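You operate a simulated robot arm through the tools that you are given. There is no shell and no other tool. Be economical: measure what you need, move in short steps, check, and stop when the job is done.

Carry out the task below with a simulated two-armed robot. There is one attempt and no reset: what you move stays moved.

JOB
Screw the cap back on the jar on the lidding table.
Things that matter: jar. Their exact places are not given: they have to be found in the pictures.

The check looks at the end state, three seconds after you hand in, the way a careful person would. Anything else that was tipped, shoved, dropped, spilled or broken makes it a failure. Lids that push on must go on centred and level and be pressed home; caps that screw on are set level and turned clockwise until they are tight.

ROBOT AND FRAMES
Two 7-joint arms with two-finger parallel grippers on one trunk, on a base that drives. Base frame: it is fixed to the floor where the robot stands at the start and does not move with it; the origin is under the middle of the robot, x ahead of it, y to its left, z up. Readings come in mm, rad, newtons and seconds.
The left shoulder is at the start at [70, 163, 1170], the right one opposite. With the tool pointing down near the work surface each hand reaches from about 380 to 880 mm from the robot's upright axis, wherever it stands, measured 20 degrees to its own side. Payload 3.43 kg a hand.
The tool frame of a hand sits at the grasp point between the pads (the TCP): z along the fingers, y along the line on which they close. The tips reach 34 mm beyond it. The gripper opens to 128 mm. The fingers are 24 mm wide and 12 mm thick; the gripper's body (48 by 130 mm) begins 96 mm behind the TCP.
Orientation is told as [roll, pitch, yaw] about the base's x, y, z axes, in that order, counted from this pose: with the fingers straight down and closing along the base's y, the tool's x points along the base's -x, its y along +y and its z along -z.

CONTROLS
- The arms move only by the tool arm_command. It takes "left_increments", "right_increments" or both (then of equal length, played together; a hand with none holds still); each is a list of rows, each a list of 7 numbers: the gripper command, from -1 (shut) to 1 (fully open), values between in proportion, then the shift along the tool's x, y, z in units of 20 mm (1.0 is 20 mm), then the turn, a rotation vector about the tool's x, y, z in units of 6 degrees (1.0 is 6 degrees). In form: [[grip, x, y, z, rx, ry, rz], ...]. A call has 1 to 8 rows; each row shifts and turns the commanded pose from where the row before left it, along the tool's axes as they then stand. A call with a number of a shift or a turn outside -1 to 1 is refused whole. Each row takes 0.2 s and may step no farther than 50 mm and 0.15 rad from the row before; otherwise, or with a gripper value out of range, the whole call is refused. Where a pose cannot be reached the arm comes as near as it can. A force on the tool above 40 N (or 10 N above the force at the start of the call, whichever is more), or a blocked arm, ends the call early, and 0.2 s more pass. Each finger travels about 153 mm/s and halts on what it meets, pressing with about 27 N; the grip force reading is that of the motor and also rises with nothing between the fingers. The clock runs only during rows and for 0.2 s after the last one: add rows that do not move to give the fingers time. It gives the time, the measured TCP pose, the force on the tool (base axes), the opening and the grip force at its end, in the units of the frame above (readings bear some noise).
- Cameras (640 x 400 px; columns grow to the right, rows downward): "scene" is now at [118.8, 13.3, 1397.3]; the picture's right is [0.18, -0.98, 0.00], its down [-0.58, -0.11, -0.81] and it looks along [0.79, 0.15, -0.59] (base axes); focal length 296 px, centre (320, 200). "left" rides on the left gripper at [76, 11, -160] in its tool frame; the picture's right is [-0.15, 0.99, 0.00], its down [-0.88, -0.13, -0.46] and it looks along [-0.45, -0.07, 0.89] (tool axes); focal length 234 px, centre (320, 200). "right" rides on the right gripper at [76, -11, -160] in its tool frame; the picture's right is [0.15, 0.99, 0.00], its down [-0.88, 0.13, -0.46] and it looks along [-0.45, 0.07, 0.89] (tool axes); focal length 234 px, centre (320, 200).
- capture(camera): a new picture of that camera. It takes no simulated time.
- move_column(by): slides the trunk up (or, below 0, down) by that many mm; the arms and the scene camera ride with it, the base frame stays. It gives what a move gives, with no picture.
- steer(legs): drives the robot by 1 to 6 legs, each [ahead, left, turn to the left] in mm, mm and rad, along the robot's own axes; the way and the turn of a leg run together, so that a leg with both is an arc; at most 1500 mm and 3.142 rad a leg. The arms and the cameras ride along, it lands a little off, and it stops where it bumps. It gives what a move gives.
- head_to(pan, tilt): turns the head with the scene camera to pan (to the left, within 1.501 rad either way) and tilt (down, from -0.506 to 1.204), counted from straight ahead of the robot. It gives what a move gives.
- locate(camera, pixels): for up to 12 pixels [column, row] of the newest picture of that camera ("zoom" is the newest enlarged one), the place [x, y, z] in the base frame of the surface seen there, good to about 2 mm, but the place of the scene camera against the robot may be out by one fixed shift of up to 25 mm in any direction. It takes no simulated time.
- enlarge(camera, box): a new picture of the part [left, top, right, bottom] of that camera's present view, enlarged. It takes no simulated time.
- sign_off(): hands the job in; it is judged then, once.

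Keep the steps short. Do not move on a guess: measure, check each grasp and each placing, and mend mistakes. In all there are 80 turns and 70 pictures (those below and enlarged ones count). Leave the grippers open and the arms clear of the work at the hand-in unless told otherwise, and finish with a single line.

The tools are called as a command line: name --argument value ..., lists and objects as JSON in quotes. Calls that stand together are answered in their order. arm_command: Moves the arms, as the interface text tells. Its arguments: {"type":"object","properties":{"left_increments":{"type":"array","items":{"type":"array","items":{"type":"number"}}},"right_increments":{"type":"array","items":{"type":"array","items":{"type":"number"}}}},"required":[]} The other tools are called the same way: move_column (by) slides the trunk up or down; steer (legs) drives the base; head_to (pan, tilt) turns the head that bears the scene camera; capture (camera) takes a picture; locate (camera, pixels) gives the place of the surface under pixels of a picture; enlarge (camera, box) takes an enlarged picture of a part of a camera's view; sign_off () hands the job in.

At the start:

```text
t: 0.0
left_tcp_pos: [482.0, 360.5, 1121.9]
left_tcp_rot: [0.001, 0.0, 0.001]
left_ft_force: [-0.3, 0.7, 0.2]
left_gripper_width: 127.9
left_finger_force: 0.2
right_tcp_pos: [505.7, -130.5, 1130.9]
right_tcp_rot: [-0.001, 0.0, -0.001]
right_ft_force: [0.5, -0.4, -0.7]
right_gripper_width: 127.8
right_finger_force: 0.1
trunk travel left (down, up): [-650.0, 290.0]
robot x, y, heading: [-0.1, 1.8, -0.004]
head pan, tilt: [0.185, 0.634]
```

scene: 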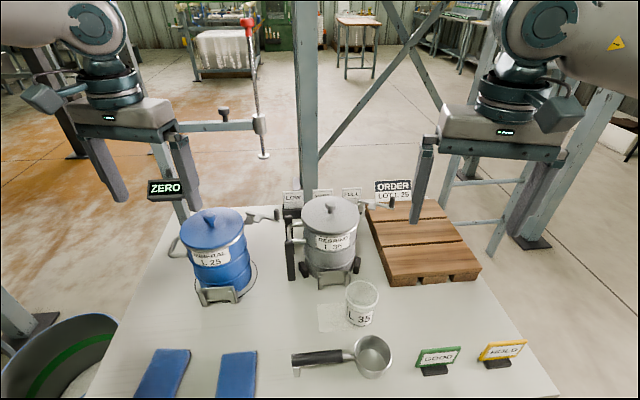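
right: 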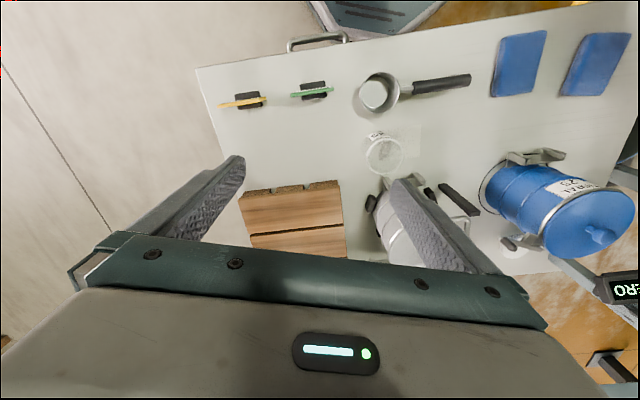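
left: 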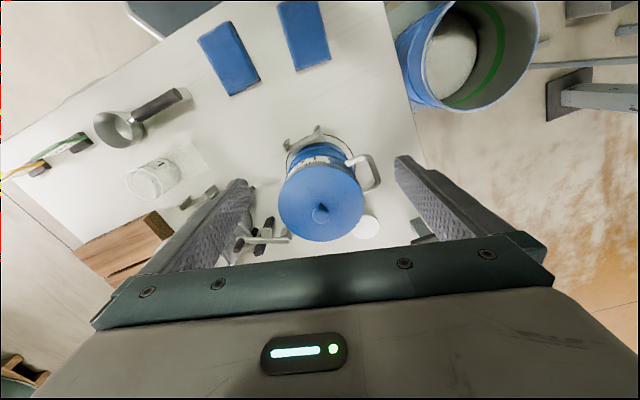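

I see a table with dispensers and a scoop, but no capped jar that is clearly the one meant. I'll look around, starting with an enlarged view ahead.

enlarge --camera "scene" --box '[260, 170, 540, 390]'

enlarge --camera "scene" --box '[150, 0, 500, 180]'

head_to --pan 1.2 --tilt 0.4

capture --camera "scene"

head_to --pan -1.0 --tilt 0.4

capture --camera "scene"

```text
1.82 times, centred on (400, 280) of scene
```

zoom: 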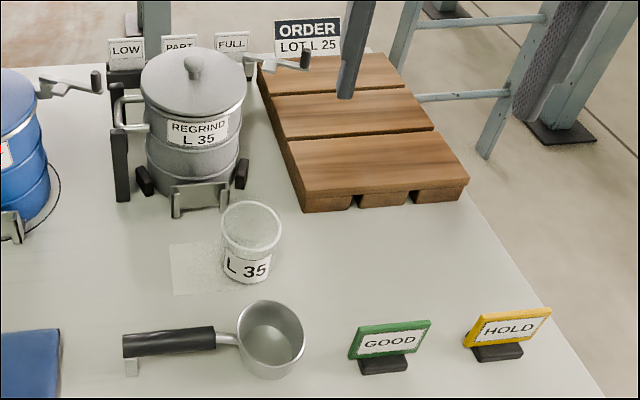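

```text
1.83 times, centred on (325, 90) of scene
```

zoom: 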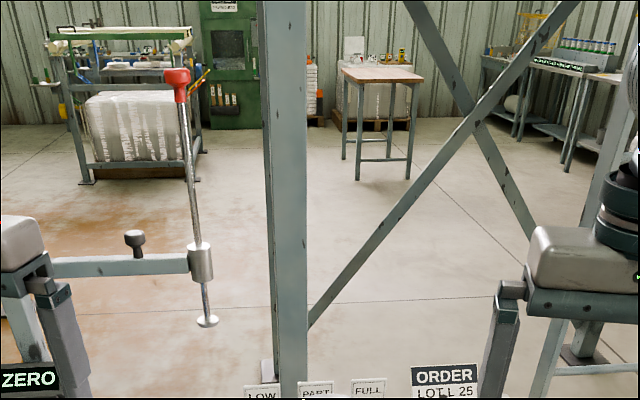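

```text
t: 1.3
left_tcp_pos: [482.7, 359.6, 1122.6]
left_tcp_rot: [0.0, 0.0, 0.002]
left_ft_force: [-0.6, 0.1, 0.1]
left_gripper_width: 128.0
left_finger_force: 0.1
right_tcp_pos: [504.9, -130.3, 1131.4]
right_tcp_rot: [0.0, -0.001, 0.002]
right_ft_force: [0.2, -0.9, 0.3]
right_gripper_width: 128.2
right_finger_force: 0.0
trunk travel left (down, up): [-650.0, 290.0]
robot x, y, heading: [2.7, -0.4, -0.004]
head pan, tilt: [1.201, 0.4]
```

```text
64 pictures are left
```

scene: 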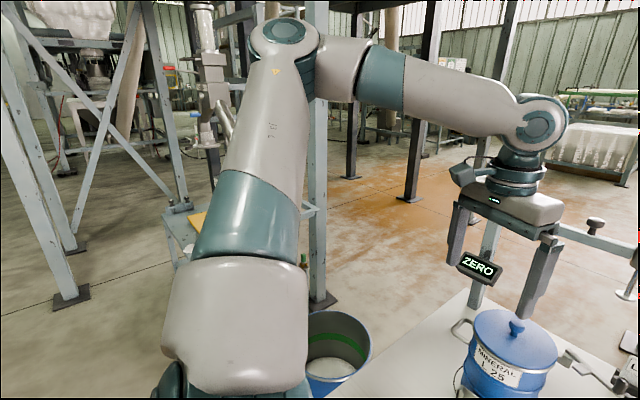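

```text
t: 3.4
left_tcp_pos: [482.6, 360.8, 1122.6]
left_tcp_rot: [0.0, 0.0, 0.002]
left_ft_force: [-0.1, 0.0, 0.1]
left_gripper_width: 128.0
left_finger_force: 0.1
right_tcp_pos: [504.5, -129.9, 1131.4]
right_tcp_rot: [0.002, 0.0, 0.001]
right_ft_force: [0.3, 0.4, -0.6]
right_gripper_width: 128.2
right_finger_force: 0.1
trunk travel left (down, up): [-650.0, 290.0]
robot x, y, heading: [0.2, -3.4, 0.005]
head pan, tilt: [-1.0, 0.4]
```

```text
63 pictures are left
```

scene: 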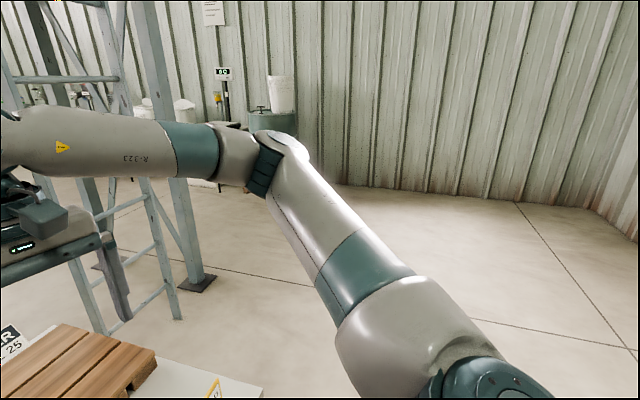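

No jar with a loose cap yet. I'll look straight ahead with less tilt and enlarge the far benches, then the far left.

head_to --pan -0.1 --tilt 0.2

enlarge --camera "scene" --box '[160, 60, 400, 210]'

enlarge --camera "scene" --box '[340, 60, 580, 210]'

head_to --pan 1.5 --tilt 0.3

capture --camera "scene"

```text
t: 4.5
left_tcp_pos: [482.6, 359.6, 1122.8]
left_tcp_rot: [0.001, -0.001, 0.003]
left_ft_force: [-0.2, -0.4, -0.4]
left_gripper_width: 127.9
left_finger_force: 0.0
right_tcp_pos: [504.9, -129.8, 1131.0]
right_tcp_rot: [0.001, 0.0, 0.001]
right_ft_force: [-0.3, -0.4, 0.2]
right_gripper_width: 128.0
right_finger_force: 0.1
trunk travel left (down, up): [-650.0, 290.0]
robot x, y, heading: [-1.6, 1.5, 0.002]
head pan, tilt: [-0.099, 0.201]
```

```text
2.67 times, centred on (280, 135) of scene
```

zoom: 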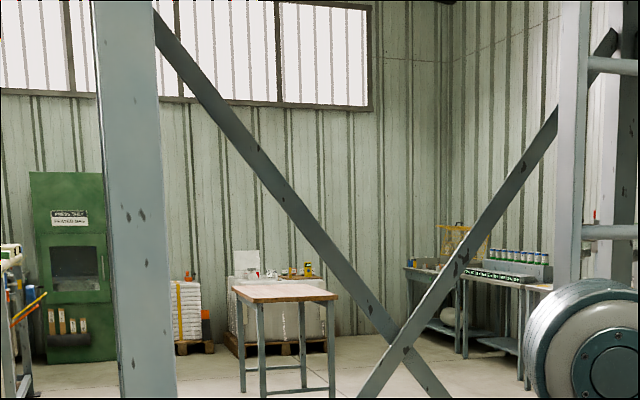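

```text
2.67 times, centred on (460, 135) of scene
```

zoom: 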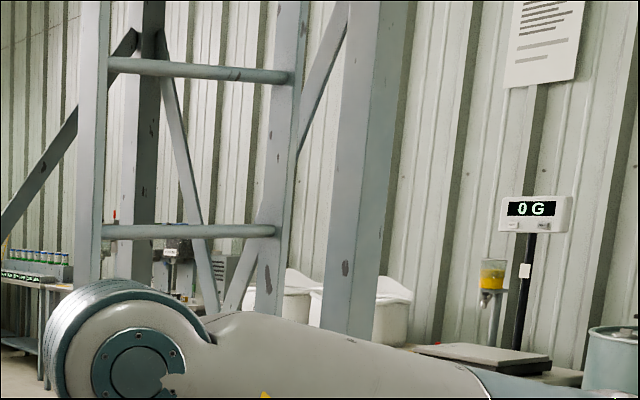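

```text
t: 6.2
left_tcp_pos: [482.5, 359.3, 1123.2]
left_tcp_rot: [0.001, -0.001, 0.003]
left_ft_force: [0.0, 0.0, 0.6]
left_gripper_width: 128.3
left_finger_force: 0.0
right_tcp_pos: [504.7, -129.6, 1132.0]
right_tcp_rot: [-0.001, 0.001, -0.001]
right_ft_force: [-0.1, -0.2, -0.3]
right_gripper_width: 127.8
right_finger_force: 0.0
trunk travel left (down, up): [-650.0, 290.0]
robot x, y, heading: [1.7, -1.8, 0.002]
head pan, tilt: [1.499, 0.3]
```

```text
60 pictures are left
```

scene: 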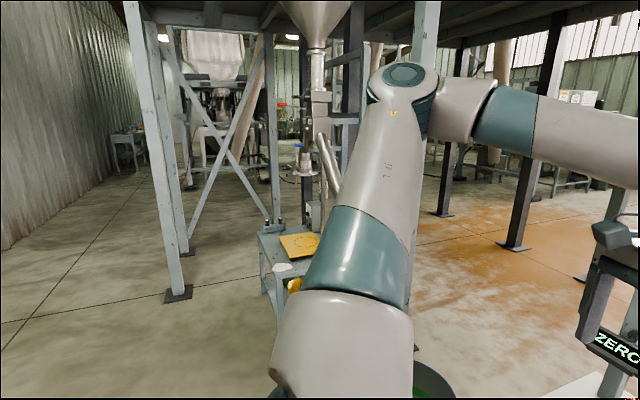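

There is a small table at the left (about pixel 290,260) with something white and yellow on it. I'll enlarge it, along with the other table at (130,150).

enlarge --camera "scene" --box '[220, 200, 380, 300]'

enlarge --camera "scene" --box '[90, 90, 330, 240]'

locate --camera "scene" --pixels '[[300, 243], [283, 268], [294, 284], [130, 135]]'

```text
4.00 times, centred on (300, 250) of scene
```

zoom: 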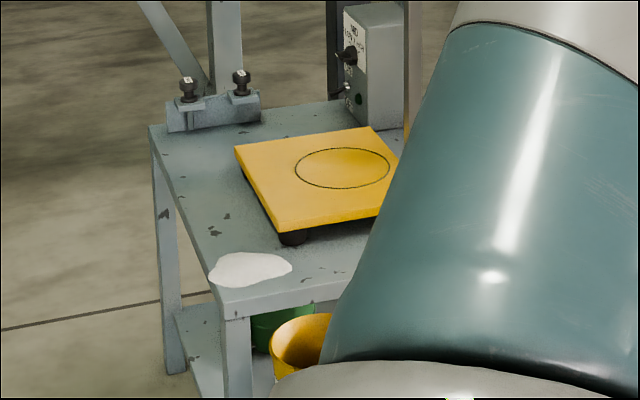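

```text
2.67 times, centred on (210, 165) of scene
```

zoom: 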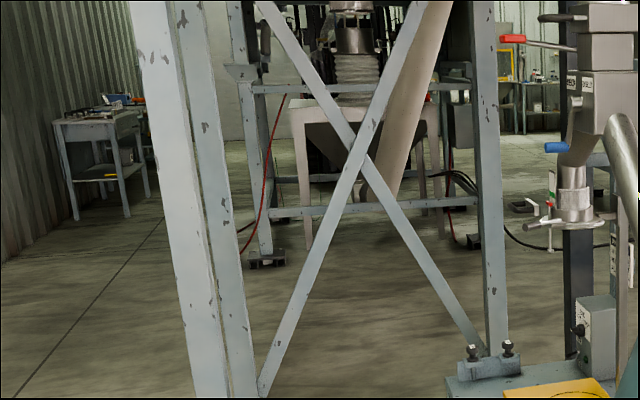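

```text
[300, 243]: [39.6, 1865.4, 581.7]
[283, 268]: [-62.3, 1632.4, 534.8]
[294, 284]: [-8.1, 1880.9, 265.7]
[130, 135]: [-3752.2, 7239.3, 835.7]
```

That table is a filling station. I'll check the right side next.

head_to --pan -1.5 --tilt 0.3

capture --camera "scene"

head_to --pan 0.55 --tilt 0.35

capture --camera "scene"

```text
t: 8.8
left_tcp_pos: [481.9, 360.1, 1122.1]
left_tcp_rot: [0.0, -0.001, 0.002]
left_ft_force: [0.0, 0.0, 0.1]
left_gripper_width: 128.2
left_finger_force: 0.0
right_tcp_pos: [504.3, -130.3, 1131.5]
right_tcp_rot: [0.0, -0.001, 0.002]
right_ft_force: [0.1, -0.7, 0.4]
right_gripper_width: 128.1
right_finger_force: 0.0
trunk travel left (down, up): [-650.0, 290.0]
robot x, y, heading: [2.1, -3.1, -0.003]
head pan, tilt: [-1.499, 0.3]
```

```text
57 pictures are left
```

scene: 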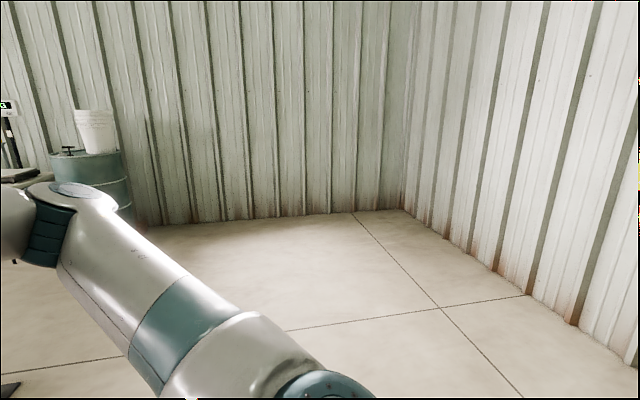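

```text
t: 10.8
left_tcp_pos: [481.0, 360.0, 1121.2]
left_tcp_rot: [0.0, 0.0, 0.003]
left_ft_force: [0.1, 0.0, -0.6]
left_gripper_width: 128.0
left_finger_force: 0.1
right_tcp_pos: [504.6, -130.0, 1131.8]
right_tcp_rot: [0.001, 0.0, 0.001]
right_ft_force: [-1.1, 0.0, 0.1]
right_gripper_width: 127.9
right_finger_force: 0.2
trunk travel left (down, up): [-650.0, 290.0]
robot x, y, heading: [-5.7, 3.4, -0.005]
head pan, tilt: [0.55, 0.351]
```

```text
56 pictures are left
```

scene: 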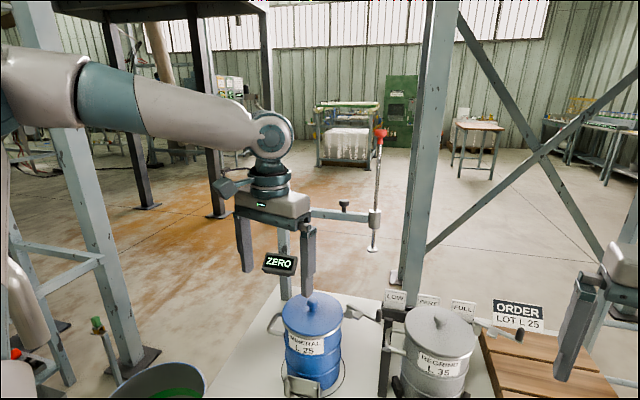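

I'll zoom hard on the far tables.

enlarge --camera "scene" --box '[300, 80, 396, 140]'

enlarge --camera "scene" --box '[440, 90, 520, 140]'

enlarge --camera "scene" --box '[536, 85, 640, 150]'

locate --camera "scene" --pixels '[[346, 110], [480, 124], [600, 124], [558, 121], [20, 345], [230, 90]]'

```text
6.67 times, centred on (348, 110) of scene
```

zoom: 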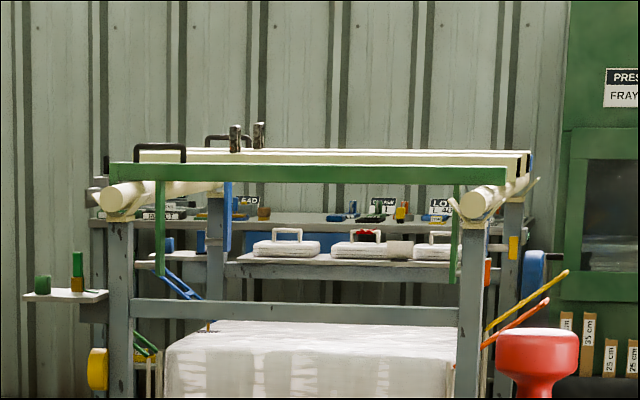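

```text
8.00 times, centred on (480, 115) of scene
```

zoom: 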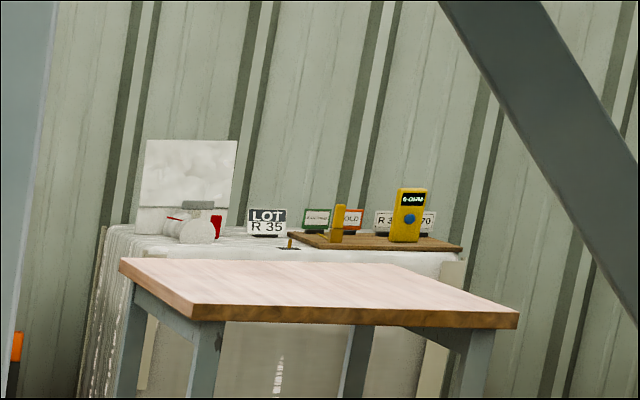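

```text
6.15 times, centred on (588, 118) of scene
```

zoom: 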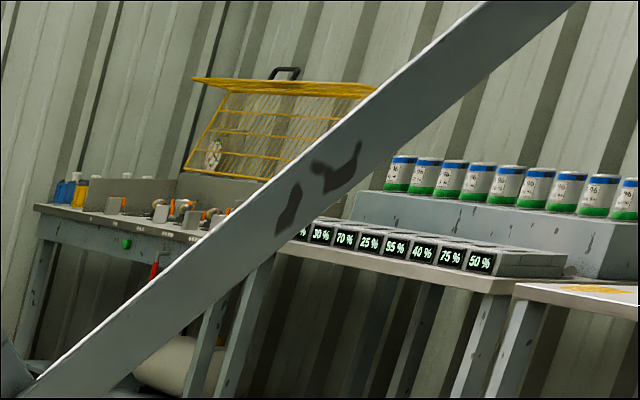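

```text
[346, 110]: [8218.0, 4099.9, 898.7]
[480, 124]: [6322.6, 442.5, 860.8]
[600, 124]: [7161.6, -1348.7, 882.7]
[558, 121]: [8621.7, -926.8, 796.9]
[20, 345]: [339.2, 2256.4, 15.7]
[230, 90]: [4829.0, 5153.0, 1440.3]
```

Nothing ahead looks like a lidding table. I'll back up 300 mm so the arms are clear of the table, then turn right about 1.6 rad to look behind.

steer --legs '[[-300, 0, 0], [0, 0, -1.6]]'

head_to --pan -1.3 --tilt 0.3

capture --camera "scene"

head_to --pan 0.4 --tilt 0.3

capture --camera "scene"

```text
t: 16.8
left_tcp_pos: [38.4, -498.1, 1122.4]
left_tcp_rot: [0.001, 0.0, -1.611]
left_ft_force: [-0.3, 0.9, -0.2]
left_gripper_width: 128.0
left_finger_force: 0.0
right_tcp_pos: [-451.8, -499.4, 1132.0]
right_tcp_rot: [0.001, 0.0, -1.611]
right_ft_force: [0.5, -0.3, 0.0]
right_gripper_width: 128.3
right_finger_force: 0.1
trunk travel left (down, up): [-650.0, 290.0]
robot x, y, heading: [-302.2, -0.2, -1.61]
head pan, tilt: [0.55, 0.351]
```

```text
t: 18.6
left_tcp_pos: [36.0, -497.0, 1121.6]
left_tcp_rot: [-0.001, 0.0, -1.61]
left_ft_force: [-0.4, 0.1, 0.0]
left_gripper_width: 128.0
left_finger_force: 0.0
right_tcp_pos: [-451.8, -498.8, 1129.9]
right_tcp_rot: [0.001, 0.0, -1.612]
right_ft_force: [0.4, -0.2, -0.6]
right_gripper_width: 127.8
right_finger_force: 0.1
trunk travel left (down, up): [-650.0, 290.0]
robot x, y, heading: [-306.8, 1.5, -1.613]
head pan, tilt: [-1.3, 0.3]
```

```text
52 pictures are left
```

scene: 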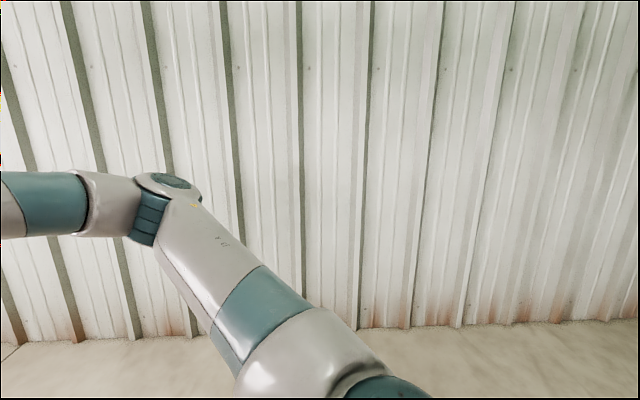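

```text
t: 20.3
left_tcp_pos: [37.9, -497.2, 1123.1]
left_tcp_rot: [0.0, 0.0, -1.61]
left_ft_force: [-0.4, -0.4, -1.0]
left_gripper_width: 128.1
left_finger_force: 0.2
right_tcp_pos: [-452.9, -499.7, 1130.6]
right_tcp_rot: [0.0, -0.002, -1.612]
right_ft_force: [-0.1, -0.2, -0.2]
right_gripper_width: 127.9
right_finger_force: 0.0
trunk travel left (down, up): [-650.0, 290.0]
robot x, y, heading: [-303.7, -2.1, -1.613]
head pan, tilt: [0.4, 0.3]
```

```text
51 pictures are left
```

scene: 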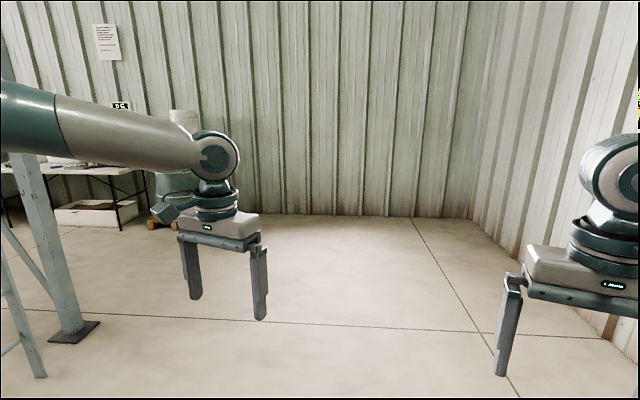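

Behind is only a wall. Along the right wall there is a bench with a scale and other things. I'll look there.

steer --legs '[[600, 0, 0]]'

head_to --pan 0.9 --tilt 0.2

capture --camera "scene"

head_to --pan 1.45 --tilt 0.2

capture --camera "scene"

```text
t: 23.7
left_tcp_pos: [1.4, -1103.6, 1123.8]
left_tcp_rot: [-0.001, 0.001, -1.625]
left_ft_force: [-0.6, 0.1, -0.3]
left_gripper_width: 127.9
left_finger_force: 0.0
right_tcp_pos: [-489.0, -1098.5, 1131.7]
right_tcp_rot: [0.0, 0.001, -1.629]
right_ft_force: [0.1, -0.1, -0.2]
right_gripper_width: 128.0
right_finger_force: 0.2
trunk travel left (down, up): [-650.0, 290.0]
robot x, y, heading: [-329.5, -602.7, -1.626]
head pan, tilt: [0.4, 0.3]
```

```text
t: 24.6
left_tcp_pos: [0.4, -1104.0, 1122.3]
left_tcp_rot: [0.0, 0.0, -1.627]
left_ft_force: [-0.9, -0.8, 0.3]
left_gripper_width: 127.9
left_finger_force: 0.0
right_tcp_pos: [-489.7, -1098.5, 1131.6]
right_tcp_rot: [-0.001, 0.0, -1.627]
right_ft_force: [0.1, 0.3, 0.5]
right_gripper_width: 128.0
right_finger_force: 0.0
trunk travel left (down, up): [-650.0, 290.0]
robot x, y, heading: [-332.8, -604.6, -1.625]
head pan, tilt: [0.901, 0.201]
```

```text
50 pictures are left
```

scene: 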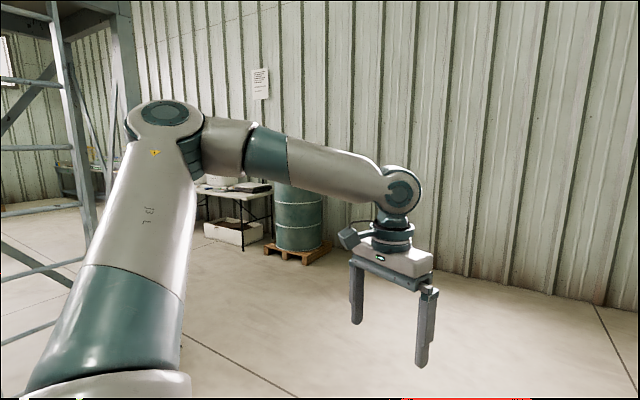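

```text
t: 25.6
left_tcp_pos: [0.8, -1104.8, 1121.9]
left_tcp_rot: [-0.001, 0.001, -1.627]
left_ft_force: [-0.2, 1.1, 0.1]
left_gripper_width: 128.0
left_finger_force: 0.1
right_tcp_pos: [-489.9, -1100.0, 1132.6]
right_tcp_rot: [-0.001, 0.0, -1.629]
right_ft_force: [-0.4, 0.3, -0.1]
right_gripper_width: 128.1
right_finger_force: 0.1
trunk travel left (down, up): [-650.0, 290.0]
robot x, y, heading: [-332.2, -598.4, -1.625]
head pan, tilt: [1.45, 0.201]
```

```text
49 pictures are left
```

scene: 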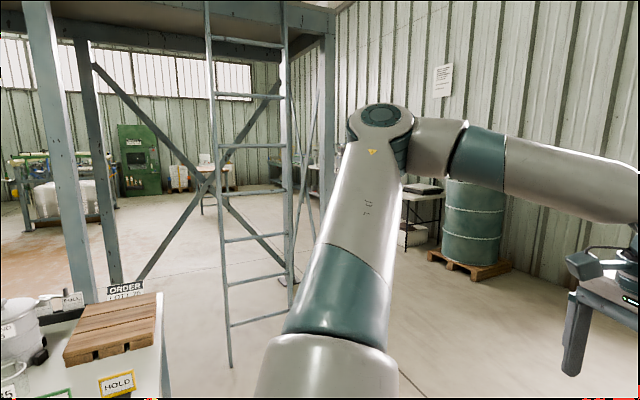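

I'll measure the ladder and the bench before turning and driving closer.

locate --camera "scene" --pixels '[[232, 365], [288, 300], [421, 190], [470, 275], [412, 235], [165, 390], [290, 310], [212, 190], [322, 100], [300, 165]]'

steer --legs '[[600, 0, 0], [0, 0, 1.5]]'

head_to --pan 0 --tilt 0.2

capture --camera "scene"

```text
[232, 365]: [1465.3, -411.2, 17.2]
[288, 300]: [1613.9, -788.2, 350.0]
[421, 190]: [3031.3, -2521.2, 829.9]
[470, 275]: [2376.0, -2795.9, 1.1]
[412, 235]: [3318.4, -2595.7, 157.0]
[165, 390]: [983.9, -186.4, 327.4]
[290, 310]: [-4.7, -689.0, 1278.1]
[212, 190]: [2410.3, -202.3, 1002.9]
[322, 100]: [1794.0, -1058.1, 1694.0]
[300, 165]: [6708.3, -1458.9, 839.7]
```

```text
t: 32.7
left_tcp_pos: [155.3, -908.2, 1123.1]
left_tcp_rot: [0.0, -0.001, -0.129]
left_ft_force: [-0.4, -0.1, 0.9]
left_gripper_width: 127.8
left_finger_force: 0.0
right_tcp_pos: [114.6, -1398.5, 1131.6]
right_tcp_rot: [0.0, 0.0, -0.128]
right_ft_force: [-0.3, 0.9, 1.2]
right_gripper_width: 127.9
right_finger_force: 0.0
trunk travel left (down, up): [-650.0, 290.0]
robot x, y, heading: [-370.2, -1203.0, -0.127]
head pan, tilt: [1.45, 0.201]
```

```text
t: 34.3
left_tcp_pos: [154.9, -908.7, 1121.5]
left_tcp_rot: [0.0, 0.0, -0.127]
left_ft_force: [0.1, -0.1, -0.3]
left_gripper_width: 127.6
left_finger_force: 0.2
right_tcp_pos: [114.4, -1397.1, 1131.5]
right_tcp_rot: [0.001, 0.0, -0.127]
right_ft_force: [-0.3, -0.3, 0.3]
right_gripper_width: 128.2
right_finger_force: 0.1
trunk travel left (down, up): [-650.0, 290.0]
robot x, y, heading: [-370.9, -1201.4, -0.128]
head pan, tilt: [0.0, 0.201]
```

```text
48 pictures are left
```

scene: 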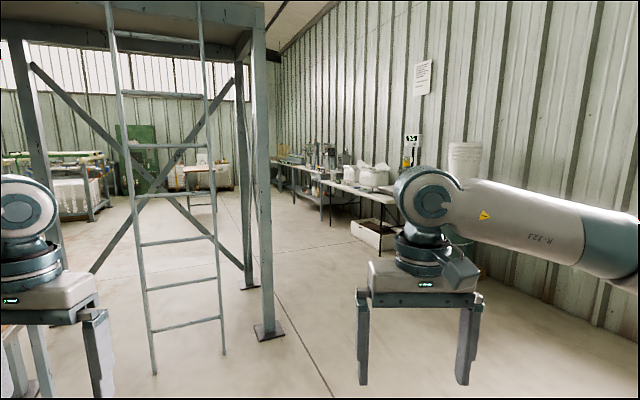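

enlarge --camera "scene" --box '[264, 110, 424, 210]'

locate --camera "scene" --pixels '[[270, 338], [250, 288], [375, 187], [340, 190], [295, 160], [320, 171], [360, 240], [300, 235]]'

```text
4.00 times, centred on (344, 160) of scene
```

zoom: 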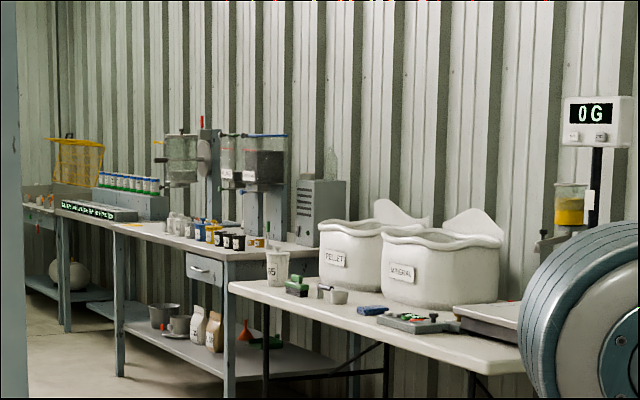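

```text
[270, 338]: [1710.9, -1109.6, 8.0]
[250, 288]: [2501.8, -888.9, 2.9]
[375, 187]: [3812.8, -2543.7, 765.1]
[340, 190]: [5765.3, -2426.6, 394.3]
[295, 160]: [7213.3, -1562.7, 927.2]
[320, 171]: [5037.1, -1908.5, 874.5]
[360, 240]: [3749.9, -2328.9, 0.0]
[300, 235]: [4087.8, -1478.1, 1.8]
```

A long row of benches stands along the right wall. I'll drive along it, keeping clear of the post at (1711,-1110), to view them.

steer --legs '[[0, -350, 0.127], [1400, -150, 0], [1400, 250, 0]]'

capture --camera "scene"

head_to --pan 0.8 --tilt 0.15

capture --camera "scene"

```text
t: 46.3
left_tcp_pos: [1918.0, -1236.3, 1140.3]
left_tcp_rot: [0.039, -0.022, 0.108]
left_ft_force: [0.6, 0.7, 0.6]
left_gripper_width: 128.1
left_finger_force: 0.1
right_tcp_pos: [2014.3, -1705.4, 1140.6]
right_tcp_rot: [0.007, -0.017, 0.148]
right_ft_force: [0.1, -0.3, 0.8]
right_gripper_width: 127.8
right_finger_force: 0.1
trunk travel left (down, up): [-650.0, 290.0]
robot x, y, heading: [1505.0, -1643.7, 0.154]
head pan, tilt: [0.0, 0.201]
stopped in leg 3: the robot was blocked; the commanded pose is now the measured one
```

```text
46 pictures are left
```

scene: 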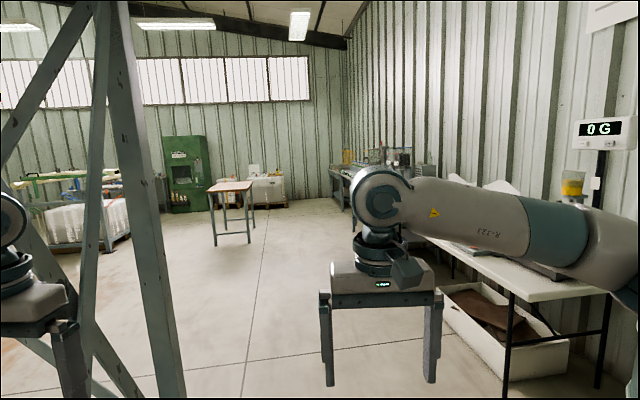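

```text
t: 47.5
left_tcp_pos: [1916.0, -1228.6, 1131.9]
left_tcp_rot: [0.036, -0.014, 0.104]
left_ft_force: [-0.3, 0.1, -0.8]
left_gripper_width: 127.9
left_finger_force: 0.1
right_tcp_pos: [2010.5, -1695.3, 1136.6]
right_tcp_rot: [0.0, -0.02, 0.144]
right_ft_force: [0.4, 0.1, -0.9]
right_gripper_width: 127.7
right_finger_force: 0.1
trunk travel left (down, up): [-650.0, 290.0]
robot x, y, heading: [1505.6, -1637.8, 0.146]
head pan, tilt: [0.799, 0.15]
```

```text
45 pictures are left
```

scene: 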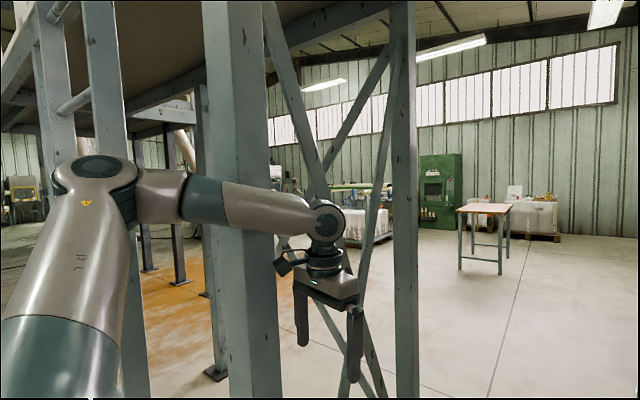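

The left arm touched the steel post, which is fixed. I'll back off, shift right, and go on.

steer --legs '[[-350, -50, 0], [0, -150, -0.15]]'

capture --camera "scene"

head_to --pan -0.4 --tilt 0.3

capture --camera "scene"

```text
t: 48.2
left_tcp_pos: [1941.5, -1192.1, 1088.8]
left_tcp_rot: [0.105, 0.064, 0.111]
left_ft_force: [-0.5, -1.7, 2.1]
left_gripper_width: 128.3
left_finger_force: 0.1
right_tcp_pos: [2063.7, -1747.7, 1130.9]
right_tcp_rot: [-0.055, -0.036, -0.127]
right_ft_force: [1.3, -1.8, -0.1]
right_gripper_width: 127.8
right_finger_force: 0.1
trunk travel left (down, up): [-650.0, 290.0]
robot x, y, heading: [1530.2, -1648.7, 0.081]
head pan, tilt: [0.799, 0.15]
stopped in leg 1: the robot was blocked; the commanded pose is now the measured one
```

```text
44 pictures are left
```

scene: 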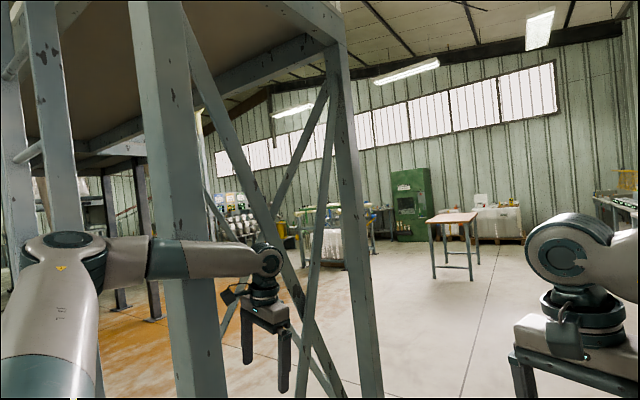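

```text
t: 49.6
left_tcp_pos: [1977.6, -1190.9, 1076.1]
left_tcp_rot: [0.112, 0.081, 0.064]
left_ft_force: [-0.1, 0.0, 0.5]
left_gripper_width: 127.9
left_finger_force: 0.1
right_tcp_pos: [2081.0, -1754.7, 1124.3]
right_tcp_rot: [-0.081, -0.04, -0.173]
right_ft_force: [-1.0, 0.2, -0.3]
right_gripper_width: 128.2
right_finger_force: 0.1
trunk travel left (down, up): [-650.0, 290.0]
robot x, y, heading: [1549.9, -1641.9, 0.032]
head pan, tilt: [-0.4, 0.3]
```

```text
43 pictures are left
```

scene: 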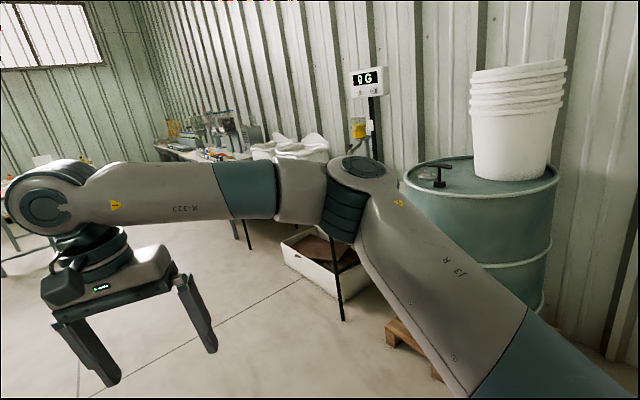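

The left forearm leans on the post. Before another move I'll measure where both elbows stand relative to the post and the drum with buckets.

locate --camera "scene" --pixels '[[355, 165], [345, 240], [480, 90], [405, 190], [455, 165], [440, 300], [310, 150], [480, 170]]'

head_to --pan 1.4 --tilt 0.35

capture --camera "scene"

```text
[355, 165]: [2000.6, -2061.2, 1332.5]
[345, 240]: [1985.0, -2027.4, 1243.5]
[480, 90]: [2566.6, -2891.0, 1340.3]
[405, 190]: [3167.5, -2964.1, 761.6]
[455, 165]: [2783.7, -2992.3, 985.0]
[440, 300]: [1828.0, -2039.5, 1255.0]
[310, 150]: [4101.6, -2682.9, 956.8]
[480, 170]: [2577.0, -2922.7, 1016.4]
```

```text
t: 51.4
left_tcp_pos: [1978.4, -1191.5, 1075.8]
left_tcp_rot: [0.111, 0.079, 0.064]
left_ft_force: [1.0, -0.5, 0.7]
left_gripper_width: 128.1
left_finger_force: 0.1
right_tcp_pos: [2080.1, -1753.9, 1124.2]
right_tcp_rot: [-0.08, -0.038, -0.17]
right_ft_force: [-0.1, 0.4, 0.0]
right_gripper_width: 128.1
right_finger_force: 0.2
trunk travel left (down, up): [-650.0, 290.0]
robot x, y, heading: [1550.3, -1645.9, 0.033]
head pan, tilt: [1.4, 0.351]
```

```text
42 pictures are left
```

scene: 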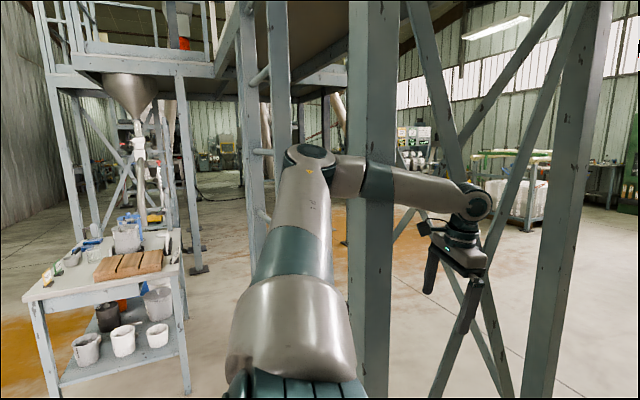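

locate --camera "scene" --pixels '[[310, 155], [345, 175], [375, 180], [430, 190], [470, 200], [375, 280], [575, 250], [280, 280], [375, 120], [355, 280], [395, 280]]'

enlarge --camera "scene" --box '[390, 100, 640, 256]'

enlarge --camera "scene" --box '[20, 190, 260, 340]'

```text
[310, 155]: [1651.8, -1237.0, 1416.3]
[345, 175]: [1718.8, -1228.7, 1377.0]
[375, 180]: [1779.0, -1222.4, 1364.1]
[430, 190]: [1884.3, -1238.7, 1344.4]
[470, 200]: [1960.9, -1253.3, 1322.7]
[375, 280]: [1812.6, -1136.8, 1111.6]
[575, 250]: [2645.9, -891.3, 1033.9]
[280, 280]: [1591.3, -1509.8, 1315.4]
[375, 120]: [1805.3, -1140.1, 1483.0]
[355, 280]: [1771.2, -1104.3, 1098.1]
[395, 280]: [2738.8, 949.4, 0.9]
```

```text
2.56 times, centred on (515, 178) of scene
```

zoom: 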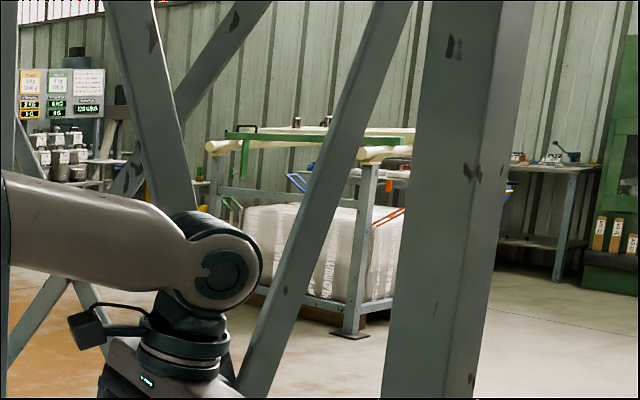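

```text
2.67 times, centred on (140, 265) of scene
```

zoom: 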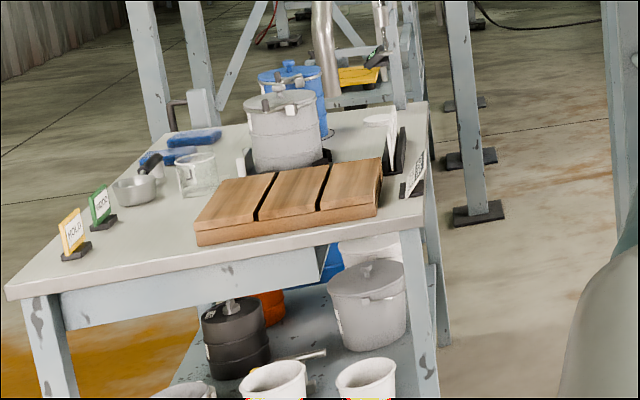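

The forearm rests on the post from the right side, so moving right frees it. There are labelled jars on a rack in the far left of the hall. I'll move right, then ahead past the post.

locate --camera "zoom" --pixels '[[380, 205]]'

locate --camera "scene" --pixels '[[410, 155], [416, 162], [400, 135], [430, 160]]'

steer --legs '[[0, -150, 0], [1300, 0, 0]]'

```text
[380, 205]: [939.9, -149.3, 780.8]
```

```text
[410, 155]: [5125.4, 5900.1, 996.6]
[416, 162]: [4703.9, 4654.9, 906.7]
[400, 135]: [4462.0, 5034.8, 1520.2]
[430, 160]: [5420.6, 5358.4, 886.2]
```

```text
t: 52.1
left_tcp_pos: [2009.9, -1164.3, 991.1]
left_tcp_rot: [-0.052, -0.009, 0.099]
left_ft_force: [-0.3, 0.7, 0.0]
left_gripper_width: 128.0
left_finger_force: 0.1
right_tcp_pos: [2100.3, -1766.7, 1078.6]
right_tcp_rot: [-0.366, -0.111, -0.2]
right_ft_force: [1.0, -1.8, 0.8]
right_gripper_width: 128.0
right_finger_force: 0.2
trunk travel left (down, up): [-650.0, 290.0]
robot x, y, heading: [1569.4, -1664.9, -0.012]
head pan, tilt: [1.4, 0.351]
stopped in leg 1: the robot was blocked; the commanded pose is now the measured one
```

Blocked again, and the right hand tilted, so the right arm may be touching something. I'll look.

head_to --pan -0.8 --tilt 0.4

capture --camera "scene"

head_to --pan 1.2 --tilt 0.7

capture --camera "scene"

```text
t: 54.2
left_tcp_pos: [2007.7, -1166.0, 991.4]
left_tcp_rot: [-0.048, -0.005, 0.098]
left_ft_force: [0.2, -1.0, -0.7]
left_gripper_width: 128.2
left_finger_force: 0.0
right_tcp_pos: [2099.6, -1767.8, 1076.4]
right_tcp_rot: [-0.363, -0.107, -0.199]
right_ft_force: [0.1, -0.6, 0.5]
right_gripper_width: 127.9
right_finger_force: 0.1
trunk travel left (down, up): [-650.0, 290.0]
robot x, y, heading: [1564.3, -1660.1, -0.018]
head pan, tilt: [-0.799, 0.4]
```

```text
39 pictures are left
```

scene: 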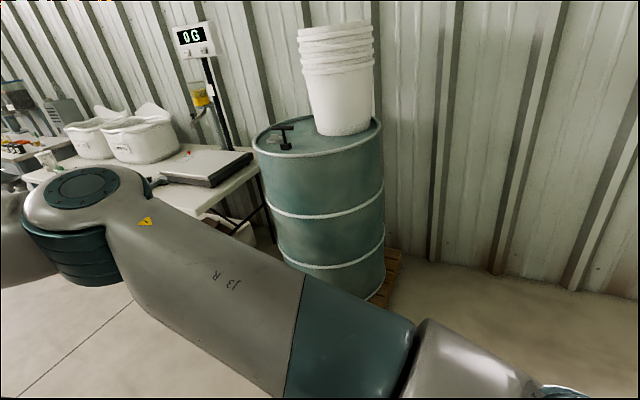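

```text
t: 56.1
left_tcp_pos: [2008.2, -1165.9, 992.2]
left_tcp_rot: [-0.048, -0.005, 0.099]
left_ft_force: [-0.8, 0.4, -0.3]
left_gripper_width: 128.2
left_finger_force: 0.0
right_tcp_pos: [2100.7, -1768.1, 1075.2]
right_tcp_rot: [-0.363, -0.106, -0.199]
right_ft_force: [-0.5, -0.9, -0.6]
right_gripper_width: 128.3
right_finger_force: 0.1
trunk travel left (down, up): [-650.0, 290.0]
robot x, y, heading: [1564.3, -1660.0, -0.019]
head pan, tilt: [1.201, 0.7]
```

```text
38 pictures are left
```

scene: 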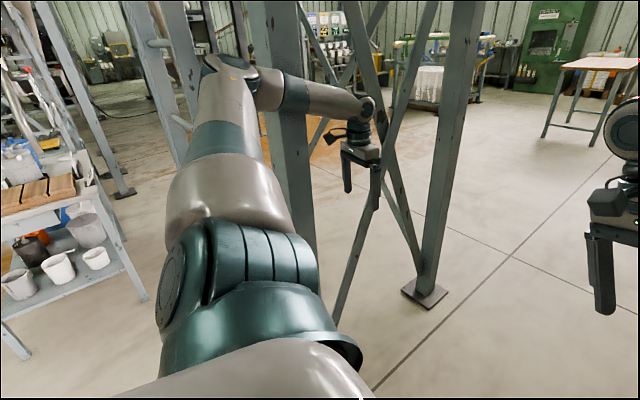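

The right arm is free, so the left forearm against the post is what blocks. I'll move the left hand right (tool -y) off the post.

arm_command --left_increments '[[1, 0, -1, -1, 0, 0, 0], [1, 0, -1, -1, 0, 0, 0], [1, 0, -1, -1, 0, 0, 0], [1, 0, -1, -1, 0, 0, 0], [1, 0, -1, -1, 0, 0, 0], [1, 0, -1, -1, 0, 0, 0], [1, 0, -1, 0, 0, 0, 0], [1, 0, -1, 0, 0, 0, 0]]'

capture --camera "scene"

```text
t: 56.4
left_tcp_pos: [2077.4, -1130.2, 1009.8]
left_tcp_rot: [-0.019, -0.109, 0.053]
left_ft_force: [0.6, 1.1, 2.2]
left_gripper_width: 128.0
left_finger_force: 0.2
right_tcp_pos: [2098.9, -1716.0, 1028.7]
right_tcp_rot: [-0.555, -0.091, -0.072]
right_ft_force: [-0.5, 1.5, -1.0]
right_gripper_width: 127.9
right_finger_force: 0.1
trunk travel left (down, up): [-650.0, 290.0]
robot x, y, heading: [1566.6, -1666.4, -0.023]
head pan, tilt: [1.201, 0.7]
stopped in row 1 (left hand): the arm was blocked; the commanded pose is now the measured one
```

```text
37 pictures are left
```

scene: 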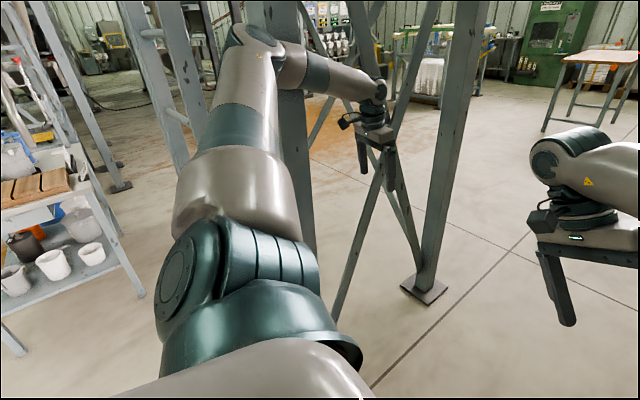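

The arm shifts as it springs off the post. I'll try a short drive straight right, away from it.

steer --legs '[[0, -60, 0]]'

steer --legs '[[0, -60, 0]]'

```text
t: 57.2
left_tcp_pos: [2231.6, -1104.5, 1006.8]
left_tcp_rot: [-0.157, -0.38, 0.002]
left_ft_force: [-0.5, 2.2, 1.9]
left_gripper_width: 128.0
left_finger_force: 0.0
right_tcp_pos: [2174.8, -1755.0, 926.2]
right_tcp_rot: [-0.76, -0.001, -0.108]
right_ft_force: [0.3, -2.2, 2.0]
right_gripper_width: 127.9
right_finger_force: 0.0
trunk travel left (down, up): [-650.0, 290.0]
robot x, y, heading: [1589.0, -1686.1, -0.09]
head pan, tilt: [1.201, 0.7]
stopped in leg 1: the robot was blocked; the commanded pose is now the measured one
```

```text
t: 57.9
left_tcp_pos: [2380.0, -1098.7, 925.7]
left_tcp_rot: [-0.321, -0.438, -0.077]
left_ft_force: [-4.3, 5.9, -7.4]
left_gripper_width: 128.0
left_finger_force: 0.2
right_tcp_pos: [2252.7, -1795.5, 889.2]
right_tcp_rot: [-0.871, 0.017, -0.315]
right_ft_force: [1.6, 1.8, -0.9]
right_gripper_width: 128.0
right_finger_force: 0.0
trunk travel left (down, up): [-650.0, 290.0]
robot x, y, heading: [1623.2, -1704.6, -0.198]
head pan, tilt: [1.201, 0.7]
stopped in leg 1: the robot was blocked; the commanded pose is now the measured one
```

head_to --pan 1.4 --tilt 0.4

capture --camera "scene"

locate --camera "scene" --pixels '[[310, 155], [270, 200], [375, 180], [430, 190], [350, 280], [350, 120], [280, 280], [220, 100]]'

```text
t: 58.7
left_tcp_pos: [2363.9, -1099.4, 910.9]
left_tcp_rot: [-0.316, -0.402, -0.083]
left_ft_force: [0.4, 0.3, 0.6]
left_gripper_width: 127.8
left_finger_force: 0.1
right_tcp_pos: [2241.5, -1775.8, 895.2]
right_tcp_rot: [-0.869, 0.016, -0.279]
right_ft_force: [0.2, -0.3, -0.1]
right_gripper_width: 127.9
right_finger_force: 0.1
trunk travel left (down, up): [-650.0, 290.0]
robot x, y, heading: [1619.3, -1708.3, -0.199]
head pan, tilt: [1.4, 0.4]
```

```text
36 pictures are left
```

scene: 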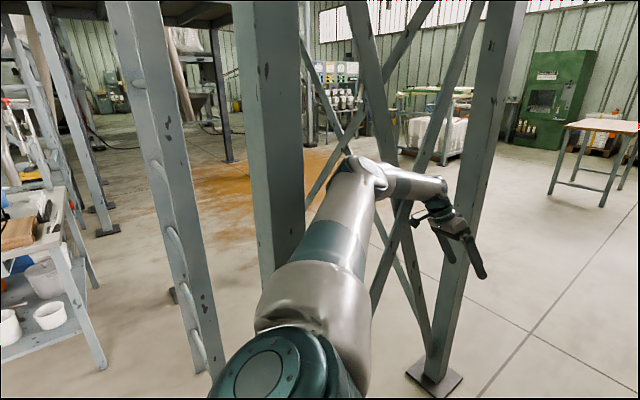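

```text
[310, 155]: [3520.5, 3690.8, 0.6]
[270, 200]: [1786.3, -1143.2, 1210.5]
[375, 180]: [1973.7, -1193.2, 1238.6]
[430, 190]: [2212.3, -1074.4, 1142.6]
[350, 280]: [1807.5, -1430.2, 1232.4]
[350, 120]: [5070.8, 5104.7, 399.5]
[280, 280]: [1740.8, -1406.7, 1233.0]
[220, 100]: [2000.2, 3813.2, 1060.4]
```

The elbow has now passed the post. I'll drive forward and right.

steer --legs '[[150, -60, 0]]'

steer --legs '[[150, -60, 0]]'

capture --camera "scene"

```text
t: 60.1
left_tcp_pos: [2486.0, -1163.0, 912.9]
left_tcp_rot: [-0.323, -0.414, -0.054]
left_ft_force: [0.4, 0.2, 0.2]
left_gripper_width: 127.9
left_finger_force: 0.1
right_tcp_pos: [2374.8, -1847.2, 900.6]
right_tcp_rot: [-0.874, 0.007, -0.267]
right_ft_force: [0.6, 0.3, -0.3]
right_gripper_width: 127.9
right_finger_force: 0.0
trunk travel left (down, up): [-650.0, 290.0]
robot x, y, heading: [1756.7, -1791.6, -0.184]
head pan, tilt: [1.4, 0.4]
```

```text
t: 61.6
left_tcp_pos: [2623.6, -1249.7, 911.5]
left_tcp_rot: [-0.327, -0.414, -0.052]
left_ft_force: [-0.5, 0.1, -1.4]
left_gripper_width: 128.2
left_finger_force: 0.0
right_tcp_pos: [2512.4, -1933.7, 899.8]
right_tcp_rot: [-0.875, 0.005, -0.268]
right_ft_force: [-1.1, -0.6, -0.5]
right_gripper_width: 128.1
right_finger_force: 0.0
trunk travel left (down, up): [-650.0, 290.0]
robot x, y, heading: [1893.6, -1877.9, -0.182]
head pan, tilt: [1.4, 0.4]
```

```text
35 pictures are left
```

scene: 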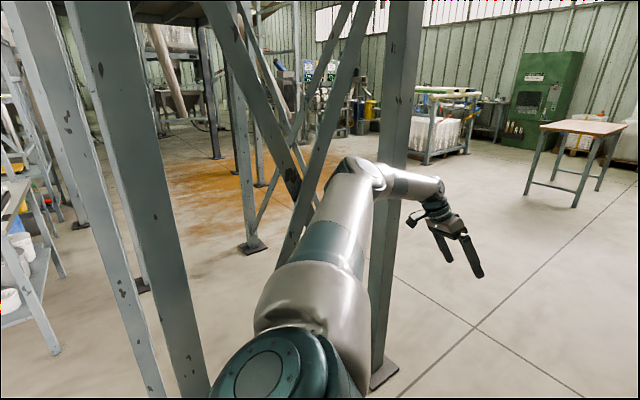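

Free now. I'll raise the trunk a bit and drive straight along the hall into the open area.

move_column --by 200

steer --legs '[[1400, 255, 0]]'

head_to --pan 0.9 --tilt 0.25

capture --camera "scene"

```text
t: 63.7
left_tcp_pos: [2625.3, -1249.5, 1112.6]
left_tcp_rot: [-0.327, -0.415, -0.052]
left_ft_force: [0.1, -0.4, 0.4]
left_gripper_width: 128.1
left_finger_force: 0.1
right_tcp_pos: [2513.2, -1932.6, 1098.9]
right_tcp_rot: [-0.876, 0.005, -0.267]
right_ft_force: [0.2, 0.2, -0.1]
right_gripper_width: 127.9
right_finger_force: 0.0
trunk travel left (down, up): [-850.0, 90.0]
robot x, y, heading: [1896.2, -1880.5, -0.183]
head pan, tilt: [1.4, 0.4]
```

```text
t: 70.9
left_tcp_pos: [4046.9, -1228.2, 1111.4]
left_tcp_rot: [-0.326, -0.414, -0.032]
left_ft_force: [0.0, -1.0, 0.0]
left_gripper_width: 127.8
left_finger_force: 0.0
right_tcp_pos: [3950.5, -1915.1, 1100.2]
right_tcp_rot: [-0.874, 0.006, -0.246]
right_ft_force: [0.2, 0.0, 0.3]
right_gripper_width: 128.0
right_finger_force: 0.0
trunk travel left (down, up): [-850.0, 90.0]
robot x, y, heading: [3333.2, -1871.4, -0.163]
head pan, tilt: [1.4, 0.4]
```

```text
t: 71.8
left_tcp_pos: [4047.5, -1226.9, 1111.7]
left_tcp_rot: [-0.325, -0.413, -0.031]
left_ft_force: [0.1, -0.7, 0.7]
left_gripper_width: 128.4
left_finger_force: 0.1
right_tcp_pos: [3950.6, -1914.7, 1099.5]
right_tcp_rot: [-0.87, 0.005, -0.244]
right_ft_force: [-0.5, 0.0, 0.0]
right_gripper_width: 128.2
right_finger_force: 0.1
trunk travel left (down, up): [-850.0, 90.0]
robot x, y, heading: [3333.4, -1868.7, -0.162]
head pan, tilt: [0.901, 0.25]
```

```text
34 pictures are left
```

scene: 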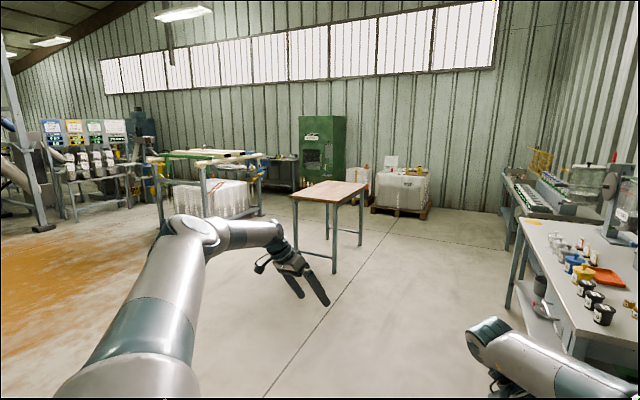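

The long bench at right carries small jars. I'll enlarge it and the rack at far left.

enlarge --camera "scene" --box '[490, 140, 640, 330]'

enlarge --camera "scene" --box '[0, 90, 240, 240]'

locate --camera "scene" --pixels '[[90, 160], [70, 185], [605, 310], [575, 250], [180, 190], [528, 195]]'

```text
2.11 times, centred on (565, 235) of scene
```

zoom: 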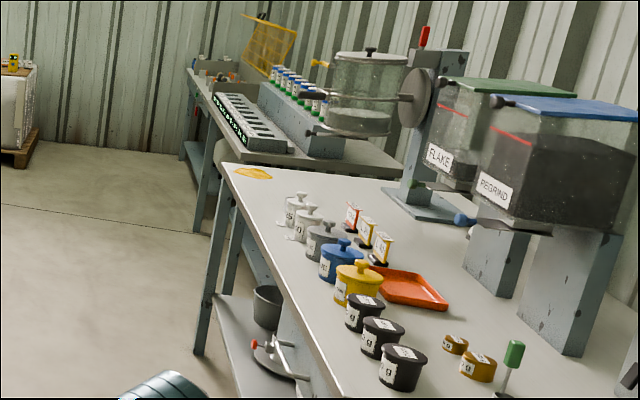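

```text
2.67 times, centred on (120, 165) of scene
```

zoom: 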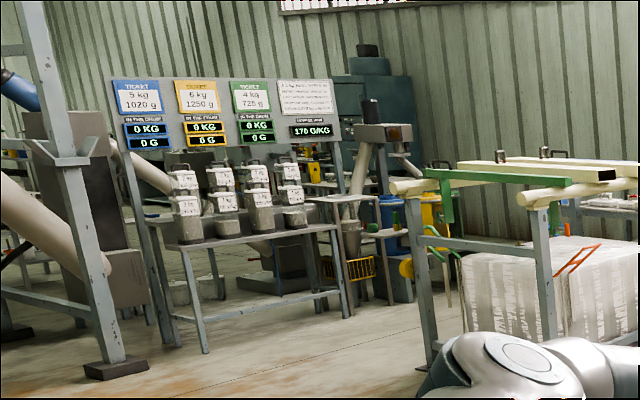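

```text
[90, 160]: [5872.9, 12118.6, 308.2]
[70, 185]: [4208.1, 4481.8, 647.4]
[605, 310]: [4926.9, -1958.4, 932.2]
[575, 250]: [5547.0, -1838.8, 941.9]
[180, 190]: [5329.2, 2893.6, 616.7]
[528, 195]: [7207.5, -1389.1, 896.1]
```

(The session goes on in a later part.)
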